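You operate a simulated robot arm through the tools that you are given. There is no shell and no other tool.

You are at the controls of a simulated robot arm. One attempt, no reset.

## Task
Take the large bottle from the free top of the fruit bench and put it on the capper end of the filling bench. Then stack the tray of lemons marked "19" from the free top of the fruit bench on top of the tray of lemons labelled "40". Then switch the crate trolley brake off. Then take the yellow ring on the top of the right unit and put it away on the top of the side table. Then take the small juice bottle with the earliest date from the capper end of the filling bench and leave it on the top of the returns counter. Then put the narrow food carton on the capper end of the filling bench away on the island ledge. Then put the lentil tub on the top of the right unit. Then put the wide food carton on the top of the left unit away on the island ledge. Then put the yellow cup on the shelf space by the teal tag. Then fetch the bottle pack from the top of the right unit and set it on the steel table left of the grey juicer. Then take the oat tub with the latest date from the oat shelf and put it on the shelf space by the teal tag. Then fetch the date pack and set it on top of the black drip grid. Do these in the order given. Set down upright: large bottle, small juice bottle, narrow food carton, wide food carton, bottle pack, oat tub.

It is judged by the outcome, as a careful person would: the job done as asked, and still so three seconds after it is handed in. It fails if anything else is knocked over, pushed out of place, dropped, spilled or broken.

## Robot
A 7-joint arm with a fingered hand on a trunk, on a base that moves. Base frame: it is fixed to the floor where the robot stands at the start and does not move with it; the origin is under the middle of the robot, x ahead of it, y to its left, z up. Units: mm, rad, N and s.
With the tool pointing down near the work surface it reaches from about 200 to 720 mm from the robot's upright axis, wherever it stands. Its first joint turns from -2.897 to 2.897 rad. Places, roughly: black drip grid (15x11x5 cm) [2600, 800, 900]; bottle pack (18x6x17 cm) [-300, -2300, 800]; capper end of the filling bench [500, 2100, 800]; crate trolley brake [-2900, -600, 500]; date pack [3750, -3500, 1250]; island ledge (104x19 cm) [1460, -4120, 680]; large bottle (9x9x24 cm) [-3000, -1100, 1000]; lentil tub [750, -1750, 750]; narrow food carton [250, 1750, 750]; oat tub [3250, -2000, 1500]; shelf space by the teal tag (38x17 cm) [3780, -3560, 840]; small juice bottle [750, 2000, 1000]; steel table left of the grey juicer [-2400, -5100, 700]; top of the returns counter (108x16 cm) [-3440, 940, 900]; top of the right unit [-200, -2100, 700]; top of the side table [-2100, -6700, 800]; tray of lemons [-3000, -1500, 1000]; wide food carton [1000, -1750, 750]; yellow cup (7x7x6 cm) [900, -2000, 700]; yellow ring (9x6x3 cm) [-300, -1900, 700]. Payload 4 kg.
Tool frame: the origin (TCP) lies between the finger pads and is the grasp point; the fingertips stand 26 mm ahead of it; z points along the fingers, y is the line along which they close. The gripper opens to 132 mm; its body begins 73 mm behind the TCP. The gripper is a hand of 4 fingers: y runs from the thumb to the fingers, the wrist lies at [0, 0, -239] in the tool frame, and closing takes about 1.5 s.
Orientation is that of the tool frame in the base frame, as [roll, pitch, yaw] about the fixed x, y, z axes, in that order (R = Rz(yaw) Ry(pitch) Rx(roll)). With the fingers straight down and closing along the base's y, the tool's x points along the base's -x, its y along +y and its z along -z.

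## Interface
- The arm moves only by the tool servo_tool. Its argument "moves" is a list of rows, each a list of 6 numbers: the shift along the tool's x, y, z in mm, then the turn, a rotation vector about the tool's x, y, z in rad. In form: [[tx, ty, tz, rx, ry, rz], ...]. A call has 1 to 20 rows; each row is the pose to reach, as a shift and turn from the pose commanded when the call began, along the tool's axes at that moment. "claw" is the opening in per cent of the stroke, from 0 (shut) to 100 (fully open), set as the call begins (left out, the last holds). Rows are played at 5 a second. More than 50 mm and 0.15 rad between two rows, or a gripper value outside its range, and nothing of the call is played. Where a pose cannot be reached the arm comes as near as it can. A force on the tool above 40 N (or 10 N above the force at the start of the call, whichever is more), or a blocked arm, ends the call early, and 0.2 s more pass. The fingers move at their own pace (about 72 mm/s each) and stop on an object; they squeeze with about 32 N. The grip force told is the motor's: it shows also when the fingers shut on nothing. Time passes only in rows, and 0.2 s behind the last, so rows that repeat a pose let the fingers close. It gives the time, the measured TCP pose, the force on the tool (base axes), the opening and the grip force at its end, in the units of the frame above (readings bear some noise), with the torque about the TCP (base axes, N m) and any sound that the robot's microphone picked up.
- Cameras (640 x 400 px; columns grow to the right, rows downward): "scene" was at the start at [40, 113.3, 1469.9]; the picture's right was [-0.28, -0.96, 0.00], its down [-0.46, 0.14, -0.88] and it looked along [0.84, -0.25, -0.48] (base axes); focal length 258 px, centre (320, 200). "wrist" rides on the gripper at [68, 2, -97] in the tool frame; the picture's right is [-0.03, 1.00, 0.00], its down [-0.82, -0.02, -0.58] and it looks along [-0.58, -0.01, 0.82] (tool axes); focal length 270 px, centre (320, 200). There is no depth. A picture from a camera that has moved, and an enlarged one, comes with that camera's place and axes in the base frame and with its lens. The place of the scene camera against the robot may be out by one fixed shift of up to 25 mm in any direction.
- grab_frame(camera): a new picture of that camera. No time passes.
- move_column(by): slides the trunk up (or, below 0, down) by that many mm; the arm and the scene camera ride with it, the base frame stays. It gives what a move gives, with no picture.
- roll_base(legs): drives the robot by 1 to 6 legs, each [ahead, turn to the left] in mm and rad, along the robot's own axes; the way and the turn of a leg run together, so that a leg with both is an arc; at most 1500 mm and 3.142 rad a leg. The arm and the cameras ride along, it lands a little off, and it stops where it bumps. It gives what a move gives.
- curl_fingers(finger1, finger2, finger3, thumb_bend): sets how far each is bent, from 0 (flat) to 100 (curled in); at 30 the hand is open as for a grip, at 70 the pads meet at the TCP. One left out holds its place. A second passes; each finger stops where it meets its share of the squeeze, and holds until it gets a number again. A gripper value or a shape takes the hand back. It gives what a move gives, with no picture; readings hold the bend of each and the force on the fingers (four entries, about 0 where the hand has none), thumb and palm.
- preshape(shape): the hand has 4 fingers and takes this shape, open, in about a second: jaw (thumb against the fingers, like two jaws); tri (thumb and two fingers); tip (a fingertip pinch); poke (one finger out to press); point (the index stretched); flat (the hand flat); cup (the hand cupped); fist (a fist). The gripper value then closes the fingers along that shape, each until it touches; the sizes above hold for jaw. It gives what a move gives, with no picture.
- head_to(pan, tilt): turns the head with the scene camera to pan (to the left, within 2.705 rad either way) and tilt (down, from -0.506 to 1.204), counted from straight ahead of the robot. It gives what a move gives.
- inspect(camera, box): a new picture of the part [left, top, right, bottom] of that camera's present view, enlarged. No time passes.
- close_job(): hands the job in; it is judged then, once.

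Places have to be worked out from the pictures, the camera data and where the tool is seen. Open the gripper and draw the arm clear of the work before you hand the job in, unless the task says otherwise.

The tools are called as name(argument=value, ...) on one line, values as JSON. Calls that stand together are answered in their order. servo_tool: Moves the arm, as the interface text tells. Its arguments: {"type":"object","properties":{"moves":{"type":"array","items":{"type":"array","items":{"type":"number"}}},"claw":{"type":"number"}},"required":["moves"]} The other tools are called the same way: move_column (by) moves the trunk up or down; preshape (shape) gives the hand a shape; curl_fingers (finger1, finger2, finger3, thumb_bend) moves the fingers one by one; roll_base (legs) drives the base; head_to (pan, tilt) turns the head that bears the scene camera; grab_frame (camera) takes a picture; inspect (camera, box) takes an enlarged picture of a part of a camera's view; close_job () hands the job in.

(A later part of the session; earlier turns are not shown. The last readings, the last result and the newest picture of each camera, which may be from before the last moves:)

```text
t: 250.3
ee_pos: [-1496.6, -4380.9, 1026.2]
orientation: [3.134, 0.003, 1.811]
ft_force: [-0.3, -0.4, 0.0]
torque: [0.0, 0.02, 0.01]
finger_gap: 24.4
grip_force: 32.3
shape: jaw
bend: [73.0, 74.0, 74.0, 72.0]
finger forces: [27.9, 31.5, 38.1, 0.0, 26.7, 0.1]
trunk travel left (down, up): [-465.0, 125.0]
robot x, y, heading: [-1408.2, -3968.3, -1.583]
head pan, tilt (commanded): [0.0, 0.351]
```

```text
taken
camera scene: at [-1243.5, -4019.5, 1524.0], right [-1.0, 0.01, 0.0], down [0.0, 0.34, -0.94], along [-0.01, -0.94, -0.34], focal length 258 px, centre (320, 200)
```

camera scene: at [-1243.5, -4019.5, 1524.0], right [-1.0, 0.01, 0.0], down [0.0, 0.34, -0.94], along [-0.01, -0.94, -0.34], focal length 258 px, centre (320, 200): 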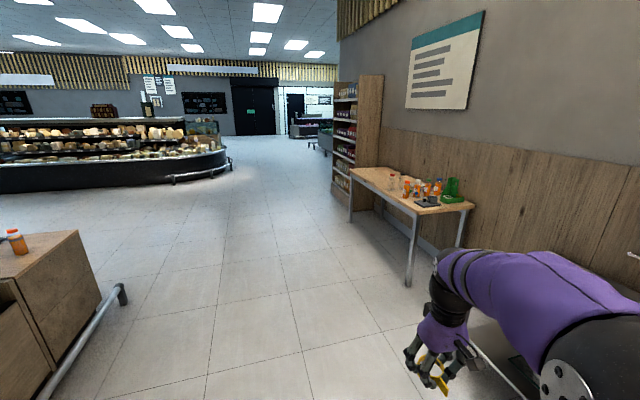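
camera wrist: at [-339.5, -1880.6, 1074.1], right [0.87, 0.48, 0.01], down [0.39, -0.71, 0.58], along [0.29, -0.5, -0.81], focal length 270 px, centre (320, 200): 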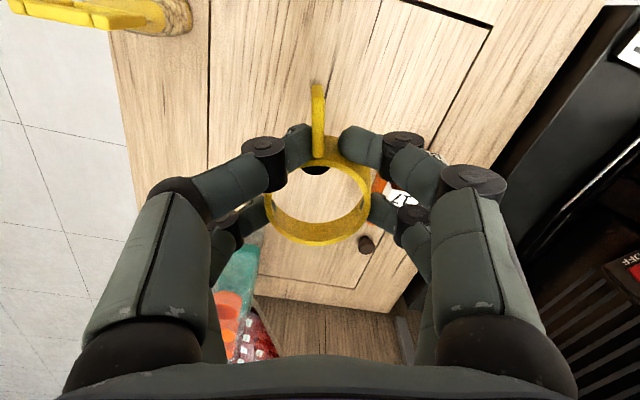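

The side table is ahead on the right, against the wall, with bottles and a green thing on it. I drive on alongside it and turn to face it.

roll_base(legs=[[1150, 0], [1150, 0], [0, -1.297]])

head_to(pan=0.0, tilt=0.6)

grab_frame(camera="scene")

grab_frame(camera="wrist")

```text
t: 265.1
ee_pos: [-1871.8, -6295.5, 1026.2]
orientation: [3.134, 0.002, 0.512]
ft_force: [-1.0, -0.6, -0.8]
torque: [0.02, 0.04, 0.01]
finger_gap: 24.4
grip_force: 32.0
shape: jaw
bend: [73.0, 74.0, 74.0, 72.0]
finger forces: [27.6, 31.5, 38.3, 0.0, 27.3, 0.1]
trunk travel left (down, up): [-465.0, 125.0]
robot x, y, heading: [-1453.5, -6269.6, -2.881]
head pan, tilt (commanded): [0.0, 0.351]
```

```text
t: 265.9
ee_pos: [-1871.7, -6295.9, 1026.4]
orientation: [3.135, 0.004, 0.511]
ft_force: [0.7, 0.1, 0.8]
torque: [0.03, 0.03, 0.02]
finger_gap: 24.1
grip_force: 32.0
shape: jaw
bend: [73.0, 74.0, 74.0, 72.0]
finger forces: [27.7, 31.4, 38.2, 0.1, 27.3, 0.0]
trunk travel left (down, up): [-465.0, 125.0]
robot x, y, heading: [-1451.1, -6270.0, -2.884]
head pan, tilt (commanded): [0.0, 0.6]
```

```text
taken
camera scene: at [-1429.6, -6439.1, 1501.4], right [-0.25, 0.97, 0.0], down [0.55, 0.14, -0.83], along [-0.8, -0.21, -0.56], focal length 258 px, centre (320, 200)
```

scene: 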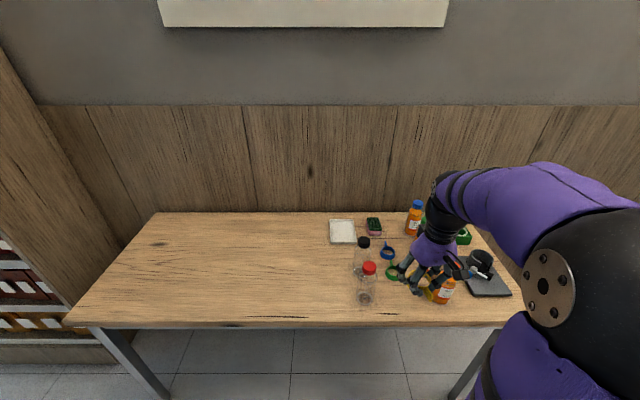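

```text
taken
camera wrist: at [-1812.2, -6262.4, 1123.3], right [0.47, -0.88, 0.01], down [-0.72, -0.38, 0.58], along [-0.51, -0.28, -0.81], focal length 270 px, centre (320, 200)
```

wrist: 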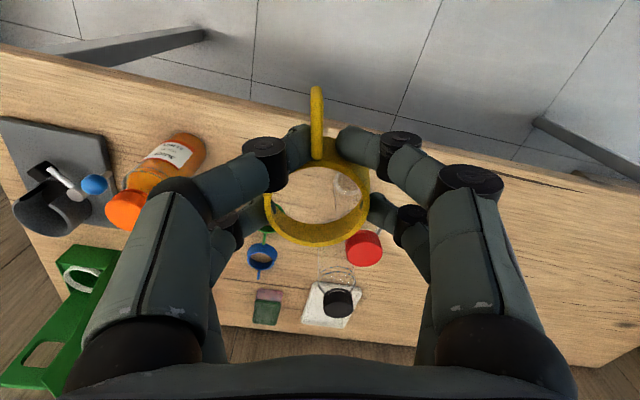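

The left part of the table is free. I pick a spot near (-1967, -6653), well clear of the red-capped bottle, and carry the ring there at height.

servo_tool(moves=[[0, 0, -40, 0, 0, 0], [-25, 26, -60, 0, 0, 0], [-55, 57, -60, 0, 0, 0], [-85, 88, -60, 0, 0, 0], [-115, 119, -60, 0, 0, 0], [-145, 150, -60, 0, 0, 0], [-175, 180, -60, 0, 0, 0], [-205, 211, -60, 0, 0, 0], [-235, 242, -60, 0, 0, 0], [-257, 265, -60, 0, 0, 0], [-257, 265, -60, 0, 0, 0]])

grab_frame(camera="wrist")

grab_frame(camera="scene")

```text
t: 268.3
ee_pos: [-1965.0, -6652.1, 1087.6]
orientation: [3.137, 0.002, 0.513]
ft_force: [-0.1, -0.2, -1.2]
torque: [-0.03, 0.02, -0.01]
finger_gap: 22.8
grip_force: 32.4
shape: jaw
bend: [74.0, 74.0, 73.0, 72.0]
finger forces: [51.6, 37.2, 40.4, 0.0, 21.4, 0.0]
trunk travel left (down, up): [-465.0, 125.0]
robot x, y, heading: [-1451.2, -6268.1, -2.884]
head pan, tilt (commanded): [0.0, 0.6]
```

```text
taken
camera wrist: at [-1906.4, -6619.7, 1184.5], right [0.47, -0.88, 0.01], down [-0.72, -0.38, 0.58], along [-0.51, -0.28, -0.81], focal length 270 px, centre (320, 200)
```

wrist: 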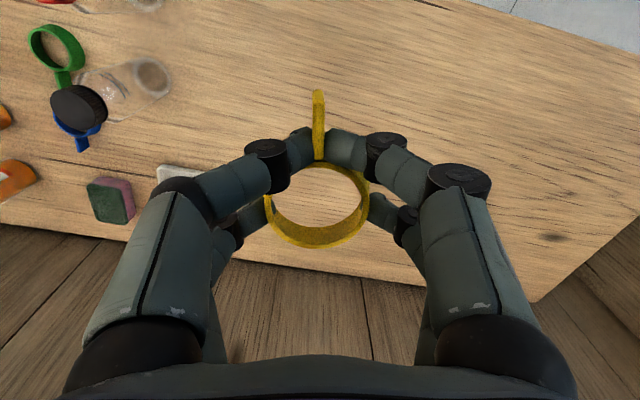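

```text
taken
camera scene: at [-1429.8, -6439.5, 1501.3], right [-0.25, 0.97, 0.0], down [0.55, 0.14, -0.82], along [-0.8, -0.21, -0.57], focal length 258 px, centre (320, 200)
```

scene: 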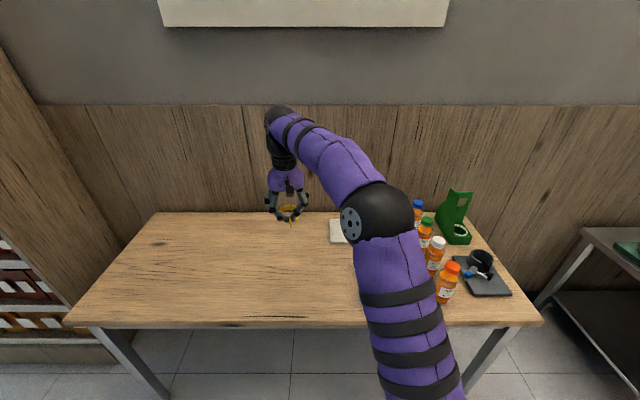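

servo_tool(moves=[[0, 0, 40, 0, 0, 0], [0, 0, 80, 0, 0, 0], [0, 0, 120, 0, 0, 0], [0, 0, 160, 0, 0, 0], [0, 0, 180, 0, 0, 0], [0, 0, 180, 0, 0, 0]])

grab_frame(camera="wrist")

grab_frame(camera="scene")

```text
t: 269.7
ee_pos: [-1966.0, -6651.4, 908.4]
orientation: [3.135, 0.004, 0.512]
ft_force: [0.5, 0.3, -0.3]
torque: [0.0, 0.03, 0.0]
finger_gap: 22.7
grip_force: 32.0
shape: jaw
bend: [74.0, 74.0, 73.0, 72.0]
finger forces: [50.4, 36.8, 40.2, 0.1, 20.4, 0.0]
trunk travel left (down, up): [-465.0, 125.0]
robot x, y, heading: [-1451.3, -6272.6, -2.883]
head pan, tilt (commanded): [0.0, 0.6]
```

```text
taken
camera wrist: at [-1905.8, -6620.2, 1005.7], right [0.47, -0.88, 0.01], down [-0.72, -0.38, 0.58], along [-0.51, -0.28, -0.81], focal length 270 px, centre (320, 200)
```

wrist: 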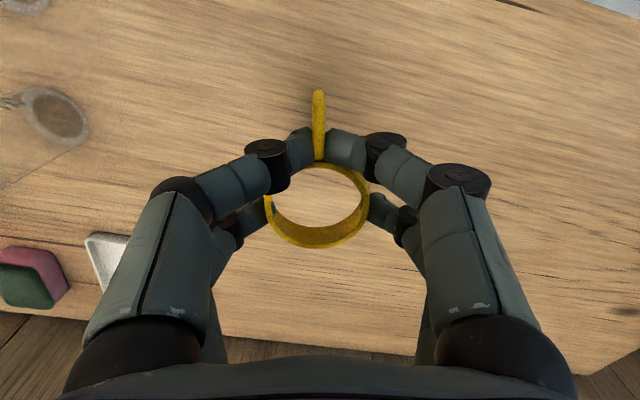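

```text
taken
camera scene: at [-1429.7, -6439.2, 1501.3], right [-0.25, 0.97, 0.0], down [0.55, 0.14, -0.82], along [-0.8, -0.21, -0.57], focal length 258 px, centre (320, 200)
```

scene: 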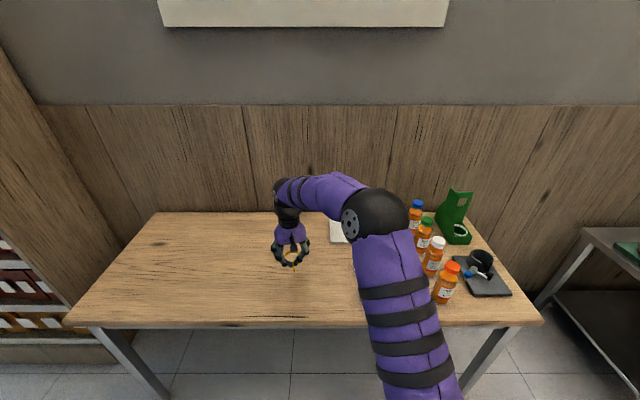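

The table top works out to about z=730. I lower to just above it, then feel for contact.

servo_tool(moves=[[0, 0, 40, 0, 0, 0], [0, 0, 80, 0, 0, 0], [0, 0, 110, 0, 0, 0], [0, 0, 125, 0, 0, 0], [0, 0, 125, 0, 0, 0]])

grab_frame(camera="wrist")

```text
t: 270.9
ee_pos: [-1965.3, -6654.9, 784.5]
orientation: [3.134, 0.005, 0.513]
ft_force: [1.3, 0.7, 0.3]
torque: [0.0, 0.02, 0.01]
finger_gap: 22.9
grip_force: 32.1
shape: jaw
bend: [74.0, 74.0, 73.0, 72.0]
finger forces: [50.0, 36.5, 40.1, 0.0, 20.2, 0.1]
trunk travel left (down, up): [-465.0, 125.0]
robot x, y, heading: [-1448.7, -6271.6, -2.884]
head pan, tilt (commanded): [0.0, 0.6]
```

```text
taken
camera wrist: at [-1906.2, -6621.7, 881.3], right [0.47, -0.88, 0.01], down [-0.72, -0.38, 0.58], along [-0.51, -0.28, -0.81], focal length 270 px, centre (320, 200)
```

wrist: 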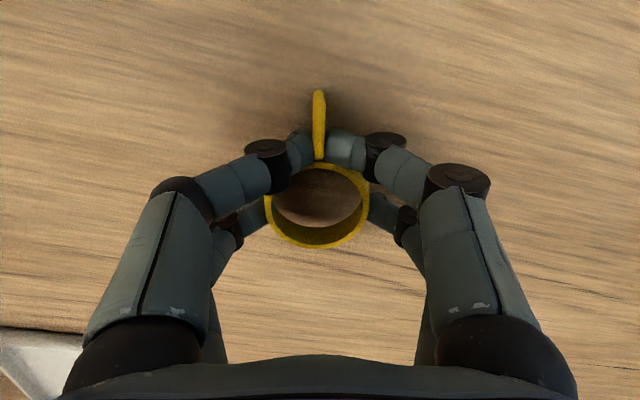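

servo_tool(moves=[[0, 0, 4, 0, 0, 0], [0, 0, 8, 0, 0, 0], [0, 0, 12, 0, 0, 0], [0, 0, 12, 0, 0, 0]])

servo_tool(moves=[[0, 0, 3, 0, 0, 0], [0, 0, 6, 0, 0, 0], [0, 0, 6, 0, 0, 0]])

```text
t: 271.9
ee_pos: [-1966.9, -6655.2, 778.9]
orientation: [3.133, 0.014, 0.515]
ft_force: [5.2, 5.3, 21.4]
torque: [0.21, -0.52, 0.11]
finger_gap: 24.0
grip_force: 31.3
shape: jaw
bend: [76.0, 74.0, 73.0, 73.0]
finger forces: [63.1, 37.0, 39.5, 0.0, 28.7, 0.0]
trunk travel left (down, up): [-465.0, 125.0]
robot x, y, heading: [-1453.9, -6268.2, -2.884]
head pan, tilt (commanded): [0.0, 0.6]
stopped in row 4: the force on the tool passed its limit at 41 N (the readings are from after the stop); the commanded pose is now the measured one
```

```text
t: 272.3
ee_pos: [-1969.5, -6656.6, 778.3]
orientation: [3.131, 0.018, 0.514]
ft_force: [4.6, 4.7, 19.4]
torque: [0.16, -0.52, 0.11]
finger_gap: 24.2
grip_force: 31.8
shape: jaw
bend: [76.0, 74.0, 73.0, 73.0]
finger forces: [61.9, 36.8, 39.7, 0.0, 28.6, 0.0]
trunk travel left (down, up): [-465.0, 125.0]
robot x, y, heading: [-1449.8, -6273.0, -2.883]
head pan, tilt (commanded): [0.0, 0.6]
stopped in row 2: the force on the tool passed its limit at 42 N (the readings are from after the stop); the commanded pose is now the measured one
```

Contact at TCP z about 779. I ease up a few millimetres and open the fingers.

servo_tool(moves=[[0, 0, -2, 0, 0, 0], [0, 0, -4, 0, 0, 0], [0, 0, -4, 0, 0, 0]])

servo_tool(moves=[[0, 0, 0, 0, 0, 0], [0, 0, 0, 0, 0, 0], [0, 0, 0, 0, 0, 0], [0, 0, 0, 0, 0, 0], [0, 0, 0, 0, 0, 0], [0, 0, 0, 0, 0, 0], [0, 0, 0, 0, 0, 0], [0, 0, 0, 0, 0, 0]], claw=90)

grab_frame(camera="wrist")

```text
t: 273.1
ee_pos: [-1967.7, -6657.2, 779.7]
orientation: [3.132, 0.016, 0.511]
ft_force: [0.1, 1.2, 6.1]
torque: [0.1, -0.17, 0.03]
finger_gap: 24.0
grip_force: 31.8
shape: jaw
bend: [75.0, 74.0, 73.0, 73.0]
finger forces: [54.0, 36.6, 38.9, 0.1, 24.9, 0.0]
trunk travel left (down, up): [-465.0, 125.0]
robot x, y, heading: [-1454.1, -6272.4, -2.889]
head pan, tilt (commanded): [0.0, 0.6]
```

```text
t: 274.9
ee_pos: [-1967.6, -6657.9, 778.5]
orientation: [3.13, 0.016, 0.513]
ft_force: [0.6, -0.5, 0.8]
torque: [0.0, 0.01, 0.07]
finger_gap: 118.4
grip_force: 0.0
shape: jaw
bend: [48.0, 48.0, 48.0, 33.0]
finger forces: [0.1, 0.0, 0.0, 0.0, 0.0, 0.1]
trunk travel left (down, up): [-465.0, 125.0]
robot x, y, heading: [-1452.3, -6268.8, -2.878]
head pan, tilt (commanded): [0.0, 0.6]
```

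```text
taken
camera wrist: at [-1907.8, -6623.6, 875.3], right [0.47, -0.88, 0.01], down [-0.72, -0.37, 0.59], along [-0.52, -0.28, -0.81], focal length 270 px, centre (320, 200)
```

wrist: 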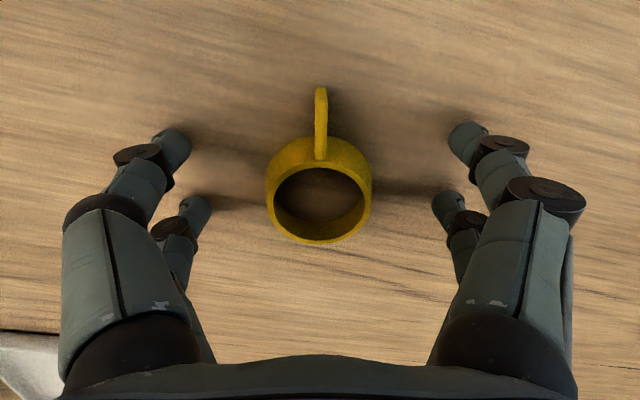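

The ring stands on the table. I lift the hand clear, draw it back, and take a look to confirm.

servo_tool(moves=[[0, 0, -40, 0, 0, 0], [0, 0, -85, 0, 0, 0], [0, 0, -130, 0, 0, 0], [0, 0, -175, 0, 0, 0], [0, 0, -220, 0, 0, 0], [0, 0, -260, 0, 0, 0], [25, -25, -280, 0, 0, 0], [58, -58, -280, 0, 0, 0], [91, -91, -280, 0, 0, 0], [124, -124, -280, 0, 0, 0], [157, -157, -280, 0, 0, 0], [190, -190, -280, 0, 0, 0], [225, -220, -280, 0, 0, 0], [257, -240, -280, 0, 0, 0], [257, -240, -280, 0, 0, 0]])

grab_frame(camera="scene")

```text
t: 278.1
ee_pos: [-1861.8, -6317.3, 1054.7]
orientation: [3.132, 0.013, 0.509]
ft_force: [0.2, 0.3, 0.2]
torque: [0.01, 0.03, 0.01]
finger_gap: 118.9
grip_force: 0.2
shape: jaw
bend: [48.0, 48.0, 48.0, 33.0]
finger forces: [0.1, 0.0, 0.1, 0.1, 0.0, 0.0]
trunk travel left (down, up): [-465.0, 125.0]
robot x, y, heading: [-1454.7, -6268.4, -2.886]
head pan, tilt (commanded): [0.0, 0.6]
```

```text
taken
camera scene: at [-1429.3, -6438.9, 1501.3], right [-0.25, 0.97, 0.0], down [0.55, 0.14, -0.83], along [-0.8, -0.21, -0.56], focal length 258 px, centre (320, 200)
```

scene: 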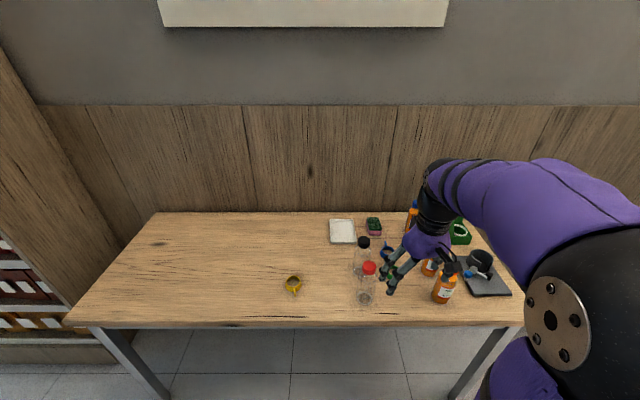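

The ring is in place, away from everything. Now back to the filling bench for the small juice bottle; I'll approach its right end so I can read the two back bottles.

roll_base(legs=[[-150, 0], [0, -1.806], [1500, 0], [1500, 0], [1500, 0]])

roll_base(legs=[[0, -0.806], [1400, 0], [1400, 0], [1300, 0]])

head_to(pan=1.0, tilt=0.4)

grab_frame(camera="scene")

```text
t: 305.5
ee_pos: [-1382.0, -1308.3, 1054.3]
orientation: [3.132, 0.015, -1.285]
ft_force: [0.0, 0.1, 0.5]
torque: [0.03, 0.04, 0.01]
finger_gap: 119.1
grip_force: 0.0
shape: jaw
bend: [48.0, 48.0, 48.0, 33.0]
finger forces: [0.1, 0.0, 0.0, 0.1, 0.0, 0.0]
trunk travel left (down, up): [-465.0, 125.0]
robot x, y, heading: [-1430.4, -1716.6, 1.603]
head pan, tilt (commanded): [0.0, 0.6]
```

```text
t: 327.4
ee_pos: [1748.3, 1453.0, 1053.4]
orientation: [3.133, 0.014, -2.079]
ft_force: [0.4, 0.2, 0.7]
torque: [-0.02, 0.01, -0.01]
finger_gap: 118.6
grip_force: 0.1
shape: jaw
bend: [48.0, 48.0, 48.0, 33.0]
finger forces: [0.1, 0.0, 0.0, 0.1, 0.0, 0.0]
trunk travel left (down, up): [-465.0, 125.0]
robot x, y, heading: [1424.2, 1197.6, 0.807]
head pan, tilt (commanded): [0.0, 0.6]
```

```text
t: 328.7
ee_pos: [1748.2, 1453.3, 1054.3]
orientation: [3.134, 0.016, -2.08]
ft_force: [-0.8, -0.5, -0.2]
torque: [-0.02, 0.03, -0.01]
finger_gap: 118.4
grip_force: 0.0
shape: jaw
bend: [48.0, 48.0, 48.0, 33.0]
finger forces: [0.0, 0.0, 0.0, 0.0, 0.0, 0.0]
trunk travel left (down, up): [-465.0, 125.0]
robot x, y, heading: [1428.4, 1196.9, 0.812]
head pan, tilt (commanded): [1.0, 0.4]
```

```text
taken
camera scene: at [1264.7, 1337.4, 1519.5], right [0.97, 0.23, 0.0], down [0.09, -0.38, -0.92], along [-0.21, 0.9, -0.39], focal length 258 px, centre (320, 200)
```

scene: 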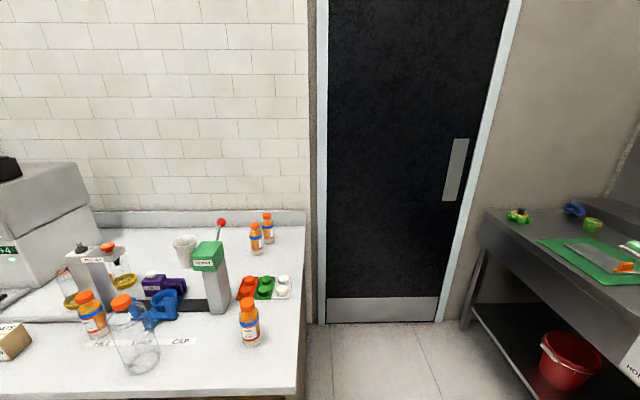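

inspect(camera="scene", box=[240, 205, 285, 260])

inspect(camera="scene", box=[60, 210, 310, 390])

```text
7.27 times, centred on (262, 232) of scene
camera zoom: at [1264.7, 1337.4, 1519.5], right [0.97, 0.23, 0.0], down [0.09, -0.38, -0.92], along [-0.21, 0.9, -0.39], focal length 1875 px, centre (738, -36)
```

zoom: 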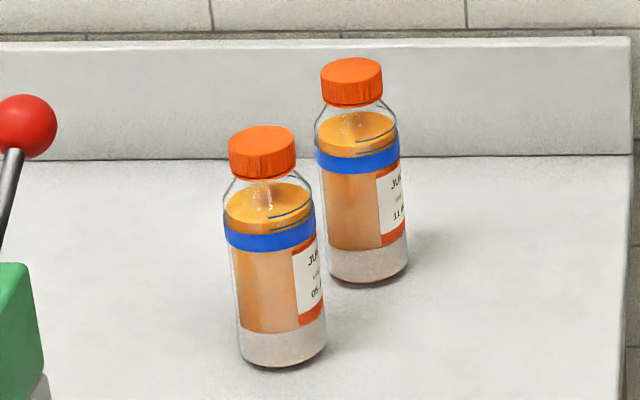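

```text
2.22 times, centred on (185, 300) of scene
camera zoom: at [1264.7, 1337.4, 1519.5], right [0.97, 0.23, 0.0], down [0.09, -0.38, -0.92], along [-0.21, 0.9, -0.39], focal length 573 px, centre (620, -22)
```

zoom: 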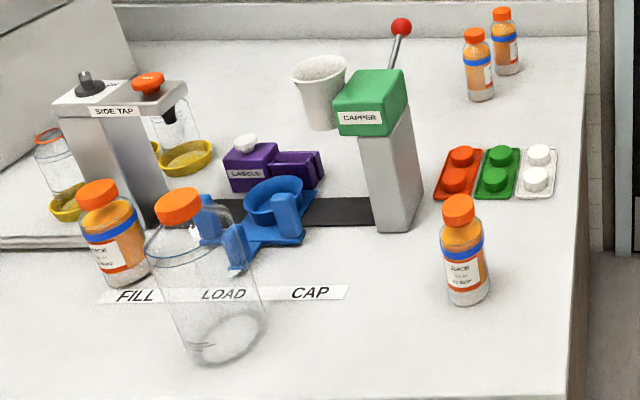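

The back bottles' labels read "05 …" and "11 …", partly hidden. I drive further to the right side of the bench end to read them fully.

roll_base(legs=[[0, 0.408], [680, 0], [0, 2.18]])

head_to(pan=0.0, tilt=0.5)

grab_frame(camera="scene")

```text
t: 339.6
ee_pos: [1253.2, 1787.3, 1053.9]
orientation: [3.133, 0.016, 0.511]
ft_force: [-1.2, -0.4, -0.3]
torque: [0.02, -0.01, 0.02]
finger_gap: 118.5
grip_force: 0.0
shape: jaw
bend: [48.0, 48.0, 48.0, 33.0]
finger forces: [0.0, 0.1, 0.0, 0.0, 0.1, 0.0]
trunk travel left (down, up): [-465.0, 125.0]
robot x, y, heading: [1660.9, 1837.9, -2.886]
head pan, tilt (commanded): [1.0, 0.4]
```

```text
t: 340.8
ee_pos: [1254.4, 1787.9, 1053.5]
orientation: [3.133, 0.017, 0.511]
ft_force: [0.3, 0.2, -0.1]
torque: [0.01, 0.01, 0.02]
finger_gap: 118.6
grip_force: 0.1
shape: jaw
bend: [48.0, 48.0, 48.0, 33.0]
finger forces: [0.1, 0.1, 0.0, 0.1, 0.0, 0.0]
trunk travel left (down, up): [-465.0, 125.0]
robot x, y, heading: [1660.8, 1836.5, -2.885]
head pan, tilt (commanded): [0.0, 0.499]
```

```text
taken
camera scene: at [1683.2, 1665.8, 1510.4], right [-0.25, 0.97, 0.0], down [0.46, 0.12, -0.88], along [-0.85, -0.22, -0.48], focal length 258 px, centre (320, 200)
```

scene: 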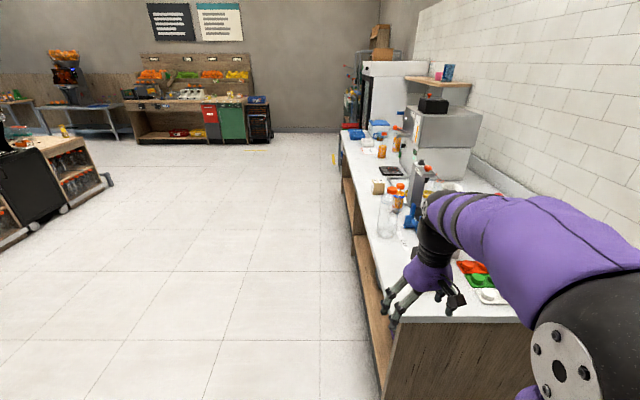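

The arm hides the back bottles from here. I shift along the bench end so they're straight ahead.

roll_base(legs=[[0, -1.57], [560, 0], [0, 1.57]])

grab_frame(camera="scene")

grab_frame(camera="wrist")

```text
t: 348.4
ee_pos: [1483.3, 2777.1, 1053.3]
orientation: [3.126, -0.002, -1.081]
ft_force: [-0.1, -10.3, 5.0]
torque: [0.34, -0.18, -0.46]
finger_gap: 118.6
grip_force: 0.0
shape: jaw
bend: [48.0, 48.0, 49.0, 33.0]
finger forces: [0.0, 0.1, 9.9, 0.0, 0.0, 0.0]
trunk travel left (down, up): [-465.0, 125.0]
robot x, y, heading: [1526.0, 2377.4, 1.817]
head pan, tilt (commanded): [0.0, 0.499]
stopped in leg 2: the force on the tool passed its limit at 47 N (the readings are from after the stop); the commanded pose is now the measured one
```

```text
taken
camera scene: at [1380.9, 2353.0, 1510.4], right [0.97, 0.25, 0.0], down [0.12, -0.46, -0.88], along [-0.22, 0.85, -0.48], focal length 258 px, centre (320, 200)
```

scene: 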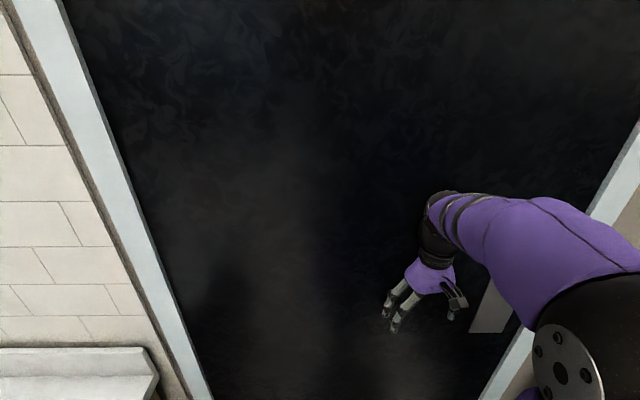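

```text
taken
camera wrist: at [1514.3, 2716.9, 1151.1], right [-0.89, -0.45, 0.02], down [-0.36, 0.74, 0.57], along [-0.27, 0.51, -0.82], focal length 270 px, centre (320, 200)
```

wrist: 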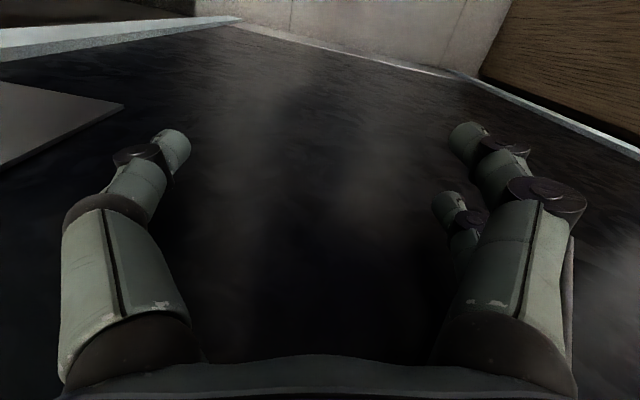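

The hand brushed the shut door, which was nearer than I judged; nothing moved. I back off 100 mm and turn left to face the bench end.

roll_base(legs=[[-100, 0], [0, 1.57]])

grab_frame(camera="scene")

grab_frame(camera="wrist")

```text
t: 353.7
ee_pos: [1143.8, 2244.1, 1052.3]
orientation: [3.126, -0.006, 0.482]
ft_force: [0.3, 0.8, -0.6]
torque: [0.04, 0.03, -0.05]
finger_gap: 119.0
grip_force: 0.1
shape: jaw
bend: [48.0, 48.0, 48.0, 33.0]
finger forces: [0.0, 0.0, 0.0, 0.0, 0.0, 0.1]
trunk travel left (down, up): [-465.0, 125.0]
robot x, y, heading: [1548.6, 2281.4, -2.901]
head pan, tilt (commanded): [0.0, 0.499]
```

```text
taken
camera scene: at [1566.8, 2111.8, 1510.4], right [-0.24, 0.97, 0.0], down [0.47, 0.11, -0.88], along [-0.85, -0.21, -0.48], focal length 258 px, centre (320, 200)
```

scene: 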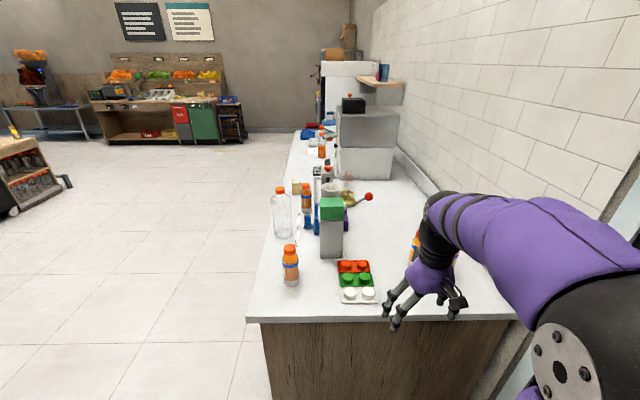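

```text
taken
camera wrist: at [1205.4, 2275.0, 1149.9], right [0.44, -0.9, 0.02], down [-0.74, -0.35, 0.57], along [-0.51, -0.26, -0.82], focal length 270 px, centre (320, 200)
```

wrist: 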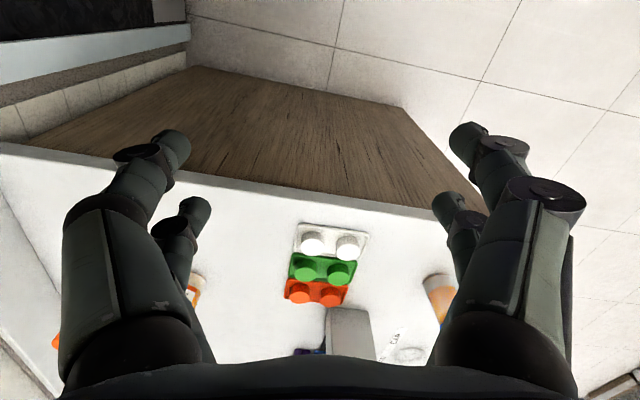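

I move the hand to the robot's right to clear the view of the back bottles.

servo_tool(moves=[[0, -40, -10, 0, 0, 0], [0, -80, -20, 0, 0, 0], [0, -120, -30, 0, 0, 0], [10, -160, -40, 0, 0, 0], [30, -200, -50, 0, 0, 0], [30, -200, -50, 0, 0, 0]])

grab_frame(camera="scene")

inspect(camera="scene", box=[390, 210, 450, 270])

```text
t: 355.1
ee_pos: [1077.5, 2435.2, 1098.4]
orientation: [3.128, -0.005, 0.481]
ft_force: [-0.3, -1.2, 0.7]
torque: [0.0, -0.02, 0.01]
finger_gap: 118.6
grip_force: 0.0
shape: jaw
bend: [48.0, 48.0, 48.0, 33.0]
finger forces: [0.0, 0.0, 0.1, 0.1, 0.0, 0.1]
trunk travel left (down, up): [-465.0, 125.0]
robot x, y, heading: [1544.8, 2279.6, -2.899]
head pan, tilt (commanded): [0.0, 0.499]
```

```text
taken
camera scene: at [1566.7, 2112.2, 1510.5], right [-0.24, 0.97, 0.0], down [0.47, 0.11, -0.88], along [-0.85, -0.21, -0.48], focal length 258 px, centre (320, 200)
```

scene: 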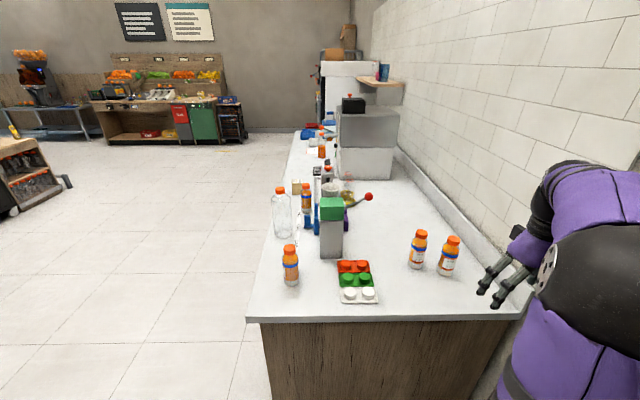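

```text
6.67 times, centred on (420, 240) of scene
camera zoom: at [1566.7, 2112.2, 1510.5], right [-0.24, 0.97, 0.0], down [0.47, 0.11, -0.88], along [-0.85, -0.21, -0.48], focal length 1719 px, centre (-347, -67)
```

zoom: 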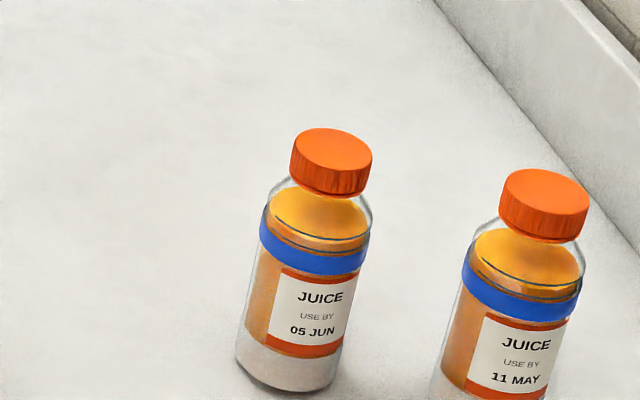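

The dates are 11 MAY (nearest the wall), 05 JUN, 16 AUG and 23 SEP, so the target is the 11 MAY bottle near (726, 2411). I drive 210 mm closer to the bench end.

roll_base(legs=[[210, 0]])

grab_frame(camera="wrist")

grab_frame(camera="scene")

```text
t: 356.8
ee_pos: [874.6, 2384.2, 1098.8]
orientation: [3.126, -0.005, 0.48]
ft_force: [0.0, 0.1, -0.6]
torque: [0.04, -0.03, -0.01]
finger_gap: 118.9
grip_force: 0.0
shape: jaw
bend: [48.0, 48.0, 48.0, 33.0]
finger forces: [0.0, 0.0, 0.0, 0.0, 0.0, 0.1]
trunk travel left (down, up): [-465.0, 125.0]
robot x, y, heading: [1341.9, 2231.7, -2.9]
head pan, tilt (commanded): [0.0, 0.499]
```

```text
taken
camera wrist: at [934.1, 2416.2, 1196.3], right [0.44, -0.9, 0.02], down [-0.74, -0.35, 0.57], along [-0.51, -0.26, -0.82], focal length 270 px, centre (320, 200)
```

wrist: 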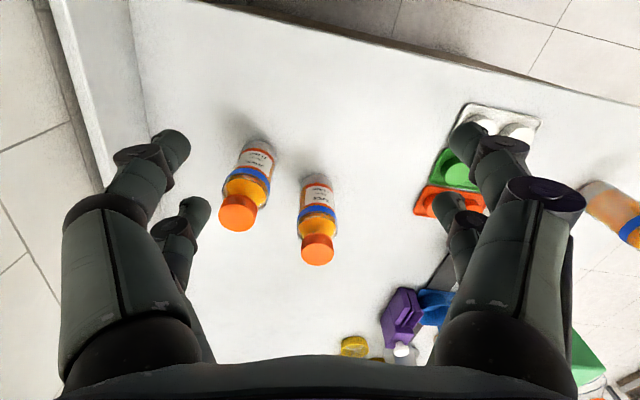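

```text
taken
camera scene: at [1362.5, 2061.8, 1510.4], right [-0.24, 0.97, 0.0], down [0.47, 0.11, -0.88], along [-0.85, -0.21, -0.48], focal length 258 px, centre (320, 200)
```

scene: 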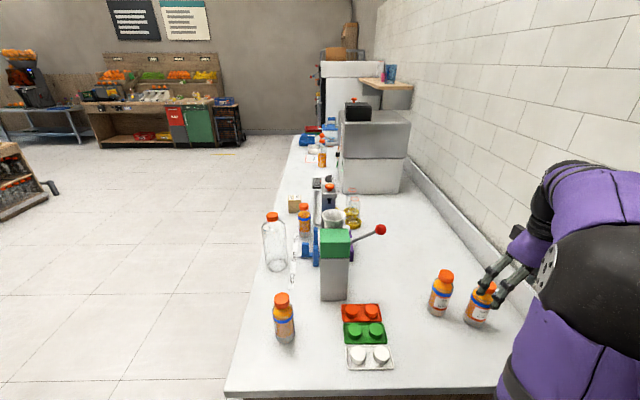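

I turn the hand about 77° so the jaws close along the bench, clear of the 05 JUN neighbour, while moving above the 11 MAY bottle.

servo_tool(moves=[[-12, -10, 0, 0, 0, -0.135], [-24, -19, 0, 0, 0, -0.27], [-35, -29, 0, 0, 0, -0.405], [-47, -38, 0, 0, 0, -0.54], [-59, -48, 0, 0, 0, -0.675], [-71, -58, 0, 0, 0, -0.81], [-82, -67, 0, 0, 0, -0.945], [-94, -77, 0, 0, 0, -1.08], [-106, -86, 0, 0, 0, -1.215], [-118, -96, 0, 0, 0, -1.35], [-118, -96, 0, 0, 0, -1.35]], claw=100)

grab_frame(camera="wrist")

```text
t: 359.2
ee_pos: [760.5, 2381.1, 1076.1]
orientation: [3.134, 0.013, 1.829]
ft_force: [-0.3, 0.6, -0.1]
torque: [-0.01, -0.02, -0.02]
finger_gap: 131.9
grip_force: 0.1
shape: jaw
bend: [30.0, 30.0, 30.0, 30.0]
finger forces: [0.1, 0.0, 0.1, 0.0, 0.0, 0.0]
out of reach, approached as far as the arm can: row 9, 10, 11
trunk travel left (down, up): [-465.0, 125.0]
robot x, y, heading: [1345.0, 2228.5, -2.901]
head pan, tilt (commanded): [0.0, 0.499]
```

```text
taken
camera wrist: at [743.2, 2448.0, 1171.9], right [0.97, 0.23, 0.01], down [0.18, -0.79, 0.59], along [0.14, -0.57, -0.81], focal length 270 px, centre (320, 200)
```

wrist: 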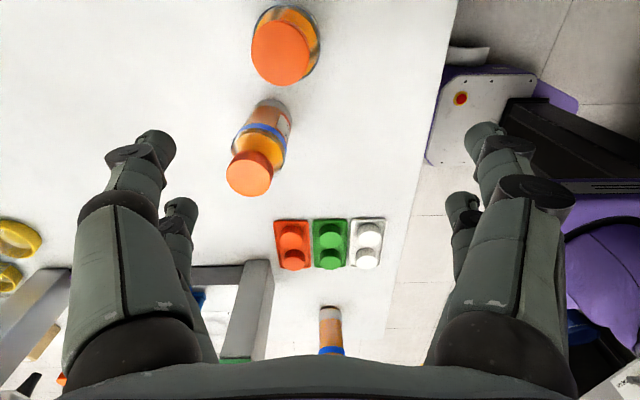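

Out of reach at this height and hand angle. I check the gap between the base and the bench end before driving any closer.

head_to(pan=0.3, tilt=1.2)

grab_frame(camera="scene")

inspect(camera="wrist", box=[400, 0, 640, 150])

```text
t: 360.2
ee_pos: [760.0, 2379.7, 1075.1]
orientation: [3.133, 0.014, 1.828]
ft_force: [0.3, 0.1, -0.4]
torque: [0.0, -0.05, -0.02]
finger_gap: 132.0
grip_force: 0.0
shape: jaw
bend: [30.0, 30.0, 30.0, 30.0]
finger forces: [0.1, 0.1, 0.1, 0.0, 0.1, 0.0]
trunk travel left (down, up): [-465.0, 125.0]
robot x, y, heading: [1341.9, 2229.3, -2.899]
head pan, tilt (commanded): [0.3, 1.201]
```

```text
taken
camera scene: at [1403.1, 2054.7, 1456.8], right [-0.51, 0.86, 0.0], down [0.8, 0.48, -0.36], along [-0.31, -0.19, -0.93], focal length 258 px, centre (320, 200)
```

scene: 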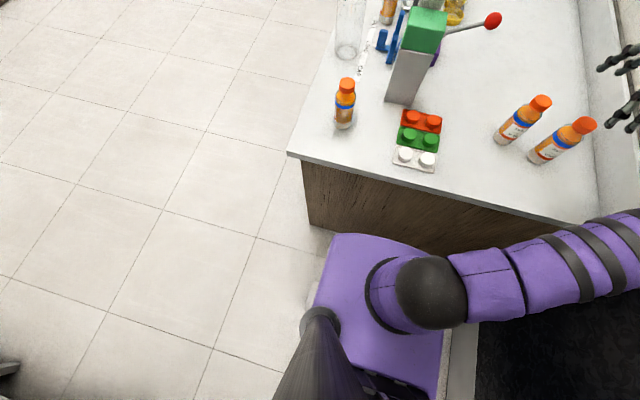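

```text
2.67 times, centred on (520, 75) of wrist
camera zoom: at [742.9, 2447.6, 1172.1], right [0.97, 0.23, 0.01], down [0.18, -0.79, 0.59], along [0.14, -0.57, -0.81], focal length 721 px, centre (-213, 533)
```

zoom: 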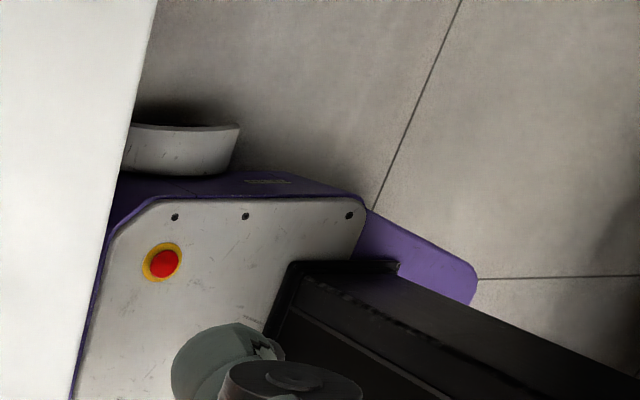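

There's about 100 mm of clearance. I'd rather gain reach by raising the trunk and lowering the arm relative to it, so I raise the column 120 mm.

move_column(by=120)

servo_tool(moves=[[0, 0, 30, 0, 0, 0], [0, 0, 60, 0, 0, 0], [10, -6, 90, 0, 0, 0], [25, -15, 110, 0, 0, 0], [40, -24, 115, 0, 0, 0], [40, -24, 115, 0, 0, 0]])

grab_frame(camera="wrist")

```text
t: 361.7
ee_pos: [760.3, 2379.4, 1196.0]
orientation: [3.137, 0.016, 1.829]
ft_force: [0.1, 0.3, -0.3]
torque: [-0.03, 0.01, 0.01]
finger_gap: 131.8
grip_force: 0.1
shape: jaw
bend: [30.0, 30.0, 30.0, 30.0]
finger forces: [0.1, 0.0, 0.0, 0.0, 0.0, 0.0]
trunk travel left (down, up): [-585.0, 5.0]
robot x, y, heading: [1343.7, 2230.7, -2.903]
head pan, tilt (commanded): [0.3, 1.201]
```

```text
t: 363.1
ee_pos: [737.5, 2402.4, 1078.1]
orientation: [3.135, 0.014, 1.826]
ft_force: [-0.5, -0.7, -0.2]
torque: [0.0, 0.03, -0.01]
finger_gap: 132.1
grip_force: 0.0
shape: jaw
bend: [30.0, 30.0, 30.0, 30.0]
finger forces: [0.0, 0.0, 0.0, 0.0, 0.1, 0.0]
out of reach, approached as far as the arm can: row 5, 6
trunk travel left (down, up): [-585.0, 5.0]
robot x, y, heading: [1348.9, 2229.5, -2.898]
head pan, tilt (commanded): [0.3, 1.201]
```

```text
taken
camera wrist: at [721.1, 2471.7, 1173.5], right [0.97, 0.23, 0.01], down [0.18, -0.79, 0.59], along [0.14, -0.57, -0.81], focal length 270 px, centre (320, 200)
```

wrist: 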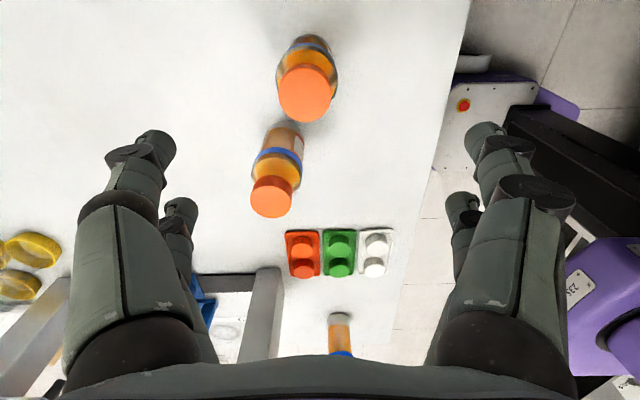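

servo_tool(moves=[[0, 0, 40, 0, 0, 0], [0, 0, 70, 0, 0, 0], [5, -4, 80, 0, 0, 0], [10, -7, 80, 0, 0, 0], [14, -10, 80, 0, 0, 0], [14, -10, 80, 0, 0, 0]])

grab_frame(camera="wrist")

```text
t: 364.5
ee_pos: [732.3, 2406.9, 998.5]
orientation: [3.133, 0.013, 1.829]
ft_force: [0.4, 0.1, -0.2]
torque: [-0.01, 0.03, -0.01]
finger_gap: 131.7
grip_force: 0.0
shape: jaw
bend: [30.0, 30.0, 30.0, 30.0]
finger forces: [0.0, 0.1, 0.0, 0.2, 0.0, 0.0]
out of reach, approached as far as the arm can: row 4, 5, 6
trunk travel left (down, up): [-585.0, 5.0]
robot x, y, heading: [1341.1, 2230.6, -2.9]
head pan, tilt (commanded): [0.3, 1.201]
```

```text
taken
camera wrist: at [716.2, 2474.1, 1093.5], right [0.97, 0.23, 0.01], down [0.18, -0.79, 0.59], along [0.14, -0.57, -0.81], focal length 270 px, centre (320, 200)
```

wrist: 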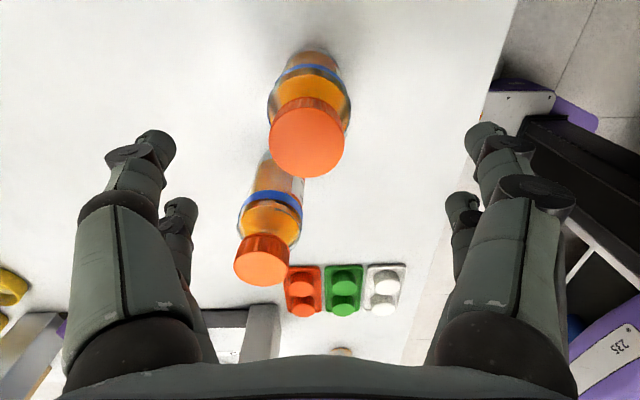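

Reach is still about 15 mm short, so I raise a little and drive 40 mm closer.

servo_tool(moves=[[0, 0, -20, 0, 0, 0], [0, 0, -40, 0, 0, 0], [0, 0, -40, 0, 0, 0]])

roll_base(legs=[[40, 0]])

grab_frame(camera="wrist")

```text
t: 365.3
ee_pos: [739.3, 2409.4, 1034.0]
orientation: [3.134, 0.012, 1.828]
ft_force: [0.2, -0.2, -0.2]
torque: [0.02, 0.01, -0.04]
finger_gap: 132.0
grip_force: 0.0
shape: jaw
bend: [30.0, 30.0, 30.0, 30.0]
finger forces: [0.0, 0.1, 0.0, 0.1, 0.0, 0.1]
out of reach, approached as far as the arm can: row 2, 3
trunk travel left (down, up): [-585.0, 5.0]
robot x, y, heading: [1346.0, 2230.2, -2.899]
head pan, tilt (commanded): [0.3, 1.201]
```

```text
t: 366.2
ee_pos: [700.0, 2400.8, 1033.3]
orientation: [3.134, 0.015, 1.829]
ft_force: [0.7, 0.5, -0.4]
torque: [0.0, 0.01, 0.02]
finger_gap: 132.0
grip_force: 0.1
shape: jaw
bend: [30.0, 30.0, 30.0, 30.0]
finger forces: [0.0, 0.0, 0.0, 0.0, 0.0, 0.0]
trunk travel left (down, up): [-585.0, 5.0]
robot x, y, heading: [1309.6, 2221.5, -2.903]
head pan, tilt (commanded): [0.3, 1.201]
```

```text
taken
camera wrist: at [683.5, 2469.0, 1130.0], right [0.97, 0.23, 0.01], down [0.18, -0.79, 0.59], along [0.14, -0.57, -0.81], focal length 270 px, centre (320, 200)
```

wrist: 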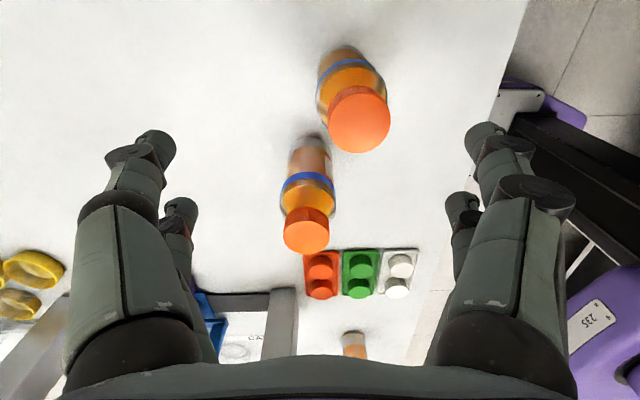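

servo_tool(moves=[[0, 0, 0, 0, 0, 0], [0, 0, 0, 0, 0, 0]])

```text
t: 366.8
ee_pos: [701.7, 2401.5, 1033.6]
orientation: [3.135, 0.013, 1.828]
ft_force: [-0.1, -0.2, -0.2]
torque: [0.02, -0.03, 0.0]
finger_gap: 131.9
grip_force: 0.0
shape: jaw
bend: [30.0, 30.0, 30.0, 30.0]
finger forces: [0.0, 0.0, 0.0, 0.1, 0.0, 0.0]
trunk travel left (down, up): [-585.0, 5.0]
robot x, y, heading: [1306.6, 2222.4, -2.901]
head pan, tilt (commanded): [0.3, 1.201]
```

The pose is steady. I shift over the cap at (725, 2413.5), still above it.

servo_tool(moves=[[3, 13, 0, 0, 0, 0], [6, 26, 0, 0, 0, 0], [6, 26, 15, 0, 0, 0], [6, 26, 30, 0, 0, 0], [6, 26, 30, 0, 0, 0]])

grab_frame(camera="wrist")

```text
t: 368.0
ee_pos: [725.1, 2414.8, 1002.9]
orientation: [3.138, 0.014, 1.827]
ft_force: [-0.4, -0.6, -0.1]
torque: [0.02, 0.06, 0.01]
finger_gap: 131.9
grip_force: 0.0
shape: jaw
bend: [30.0, 30.0, 30.0, 30.0]
finger forces: [0.0, 0.1, 0.0, 0.0, 0.0, 0.0]
trunk travel left (down, up): [-585.0, 5.0]
robot x, y, heading: [1302.6, 2222.1, -2.901]
head pan, tilt (commanded): [0.3, 1.201]
```

```text
taken
camera wrist: at [707.7, 2482.0, 1099.4], right [0.97, 0.23, 0.01], down [0.18, -0.79, 0.59], along [0.14, -0.57, -0.81], focal length 270 px, centre (320, 200)
```

wrist: 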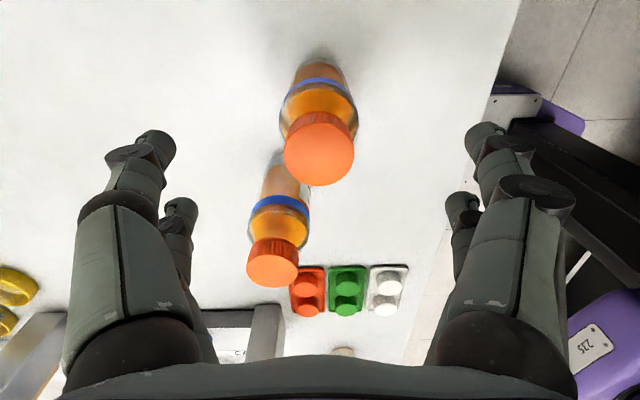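

The cap is centred and the neighbour is clear of the fingers' path. I lower around the bottle body.

servo_tool(moves=[[1, 0, 25, 0, 0, 0], [2, 0, 50, 0, 0, 0], [2, 0, 75, 0, 0, 0], [2, 0, 95, 0, 0, 0], [2, 0, 108, 0, 0, 0], [2, 0, 108, 0, 0, 0]])

grab_frame(camera="wrist")

```text
t: 369.4
ee_pos: [724.3, 2413.5, 895.3]
orientation: [3.137, 0.013, 1.829]
ft_force: [-0.3, 0.5, -0.4]
torque: [0.0, 0.0, 0.0]
finger_gap: 131.8
grip_force: 0.0
shape: jaw
bend: [30.0, 30.0, 30.0, 30.0]
finger forces: [0.1, 0.0, 0.0, 0.0, 0.1, 0.0]
trunk travel left (down, up): [-585.0, 5.0]
robot x, y, heading: [1305.3, 2220.8, -2.902]
head pan, tilt (commanded): [0.3, 1.201]
```

```text
taken
camera wrist: at [708.0, 2481.4, 991.6], right [0.97, 0.23, 0.01], down [0.18, -0.79, 0.59], along [0.14, -0.57, -0.81], focal length 270 px, centre (320, 200)
```

wrist: 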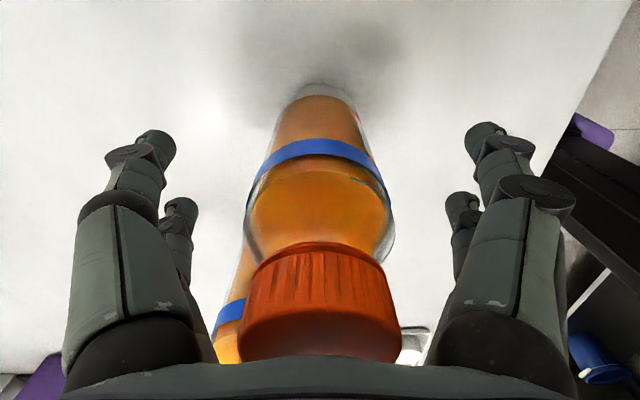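

servo_tool(moves=[[0, 0, 4, 0, 0, 0], [0, 0, 7, 0, 0, 0], [0, 0, 7, 0, 0, 0]])

servo_tool(moves=[[0, 0, 0, 0, 0, 0], [0, 0, 0, 0, 0, 0], [0, 0, 0, 0, 0, 0], [0, 0, 0, 0, 0, 0], [0, 0, 0, 0, 0, 0], [0, 0, 0, 0, 0, 0], [0, 0, 0, 0, 0, 0], [0, 0, 0, 0, 0, 0]], claw=0)

grab_frame(camera="wrist")

```text
t: 370.2
ee_pos: [725.2, 2414.4, 887.1]
orientation: [3.134, 0.014, 1.829]
ft_force: [0.5, -1.0, 0.1]
torque: [-0.01, 0.01, 0.0]
finger_gap: 131.9
grip_force: 0.1
shape: jaw
bend: [30.0, 30.0, 30.0, 30.0]
finger forces: [0.0, 0.1, 0.0, 0.1, 0.1, 0.0]
trunk travel left (down, up): [-585.0, 5.0]
robot x, y, heading: [1304.1, 2222.9, -2.9]
head pan, tilt (commanded): [0.3, 1.201]
```

```text
t: 372.0
ee_pos: [725.3, 2414.3, 888.5]
orientation: [3.134, 0.015, 1.829]
ft_force: [0.0, -1.0, -0.3]
torque: [-0.01, 0.03, 0.04]
finger_gap: 35.9
grip_force: 31.7
shape: jaw
bend: [74.0, 74.0, 74.0, 70.0]
finger forces: [30.5, 31.2, 27.4, 0.0, 28.8, 0.0]
trunk travel left (down, up): [-585.0, 5.0]
robot x, y, heading: [1300.1, 2217.2, -2.902]
head pan, tilt (commanded): [0.3, 1.201]
```

```text
taken
camera wrist: at [708.1, 2481.6, 984.9], right [0.97, 0.23, 0.01], down [0.18, -0.79, 0.59], along [0.14, -0.57, -0.81], focal length 270 px, centre (320, 200)
```

wrist: 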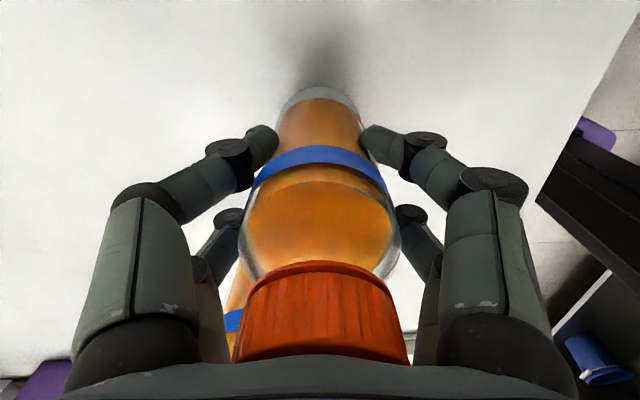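

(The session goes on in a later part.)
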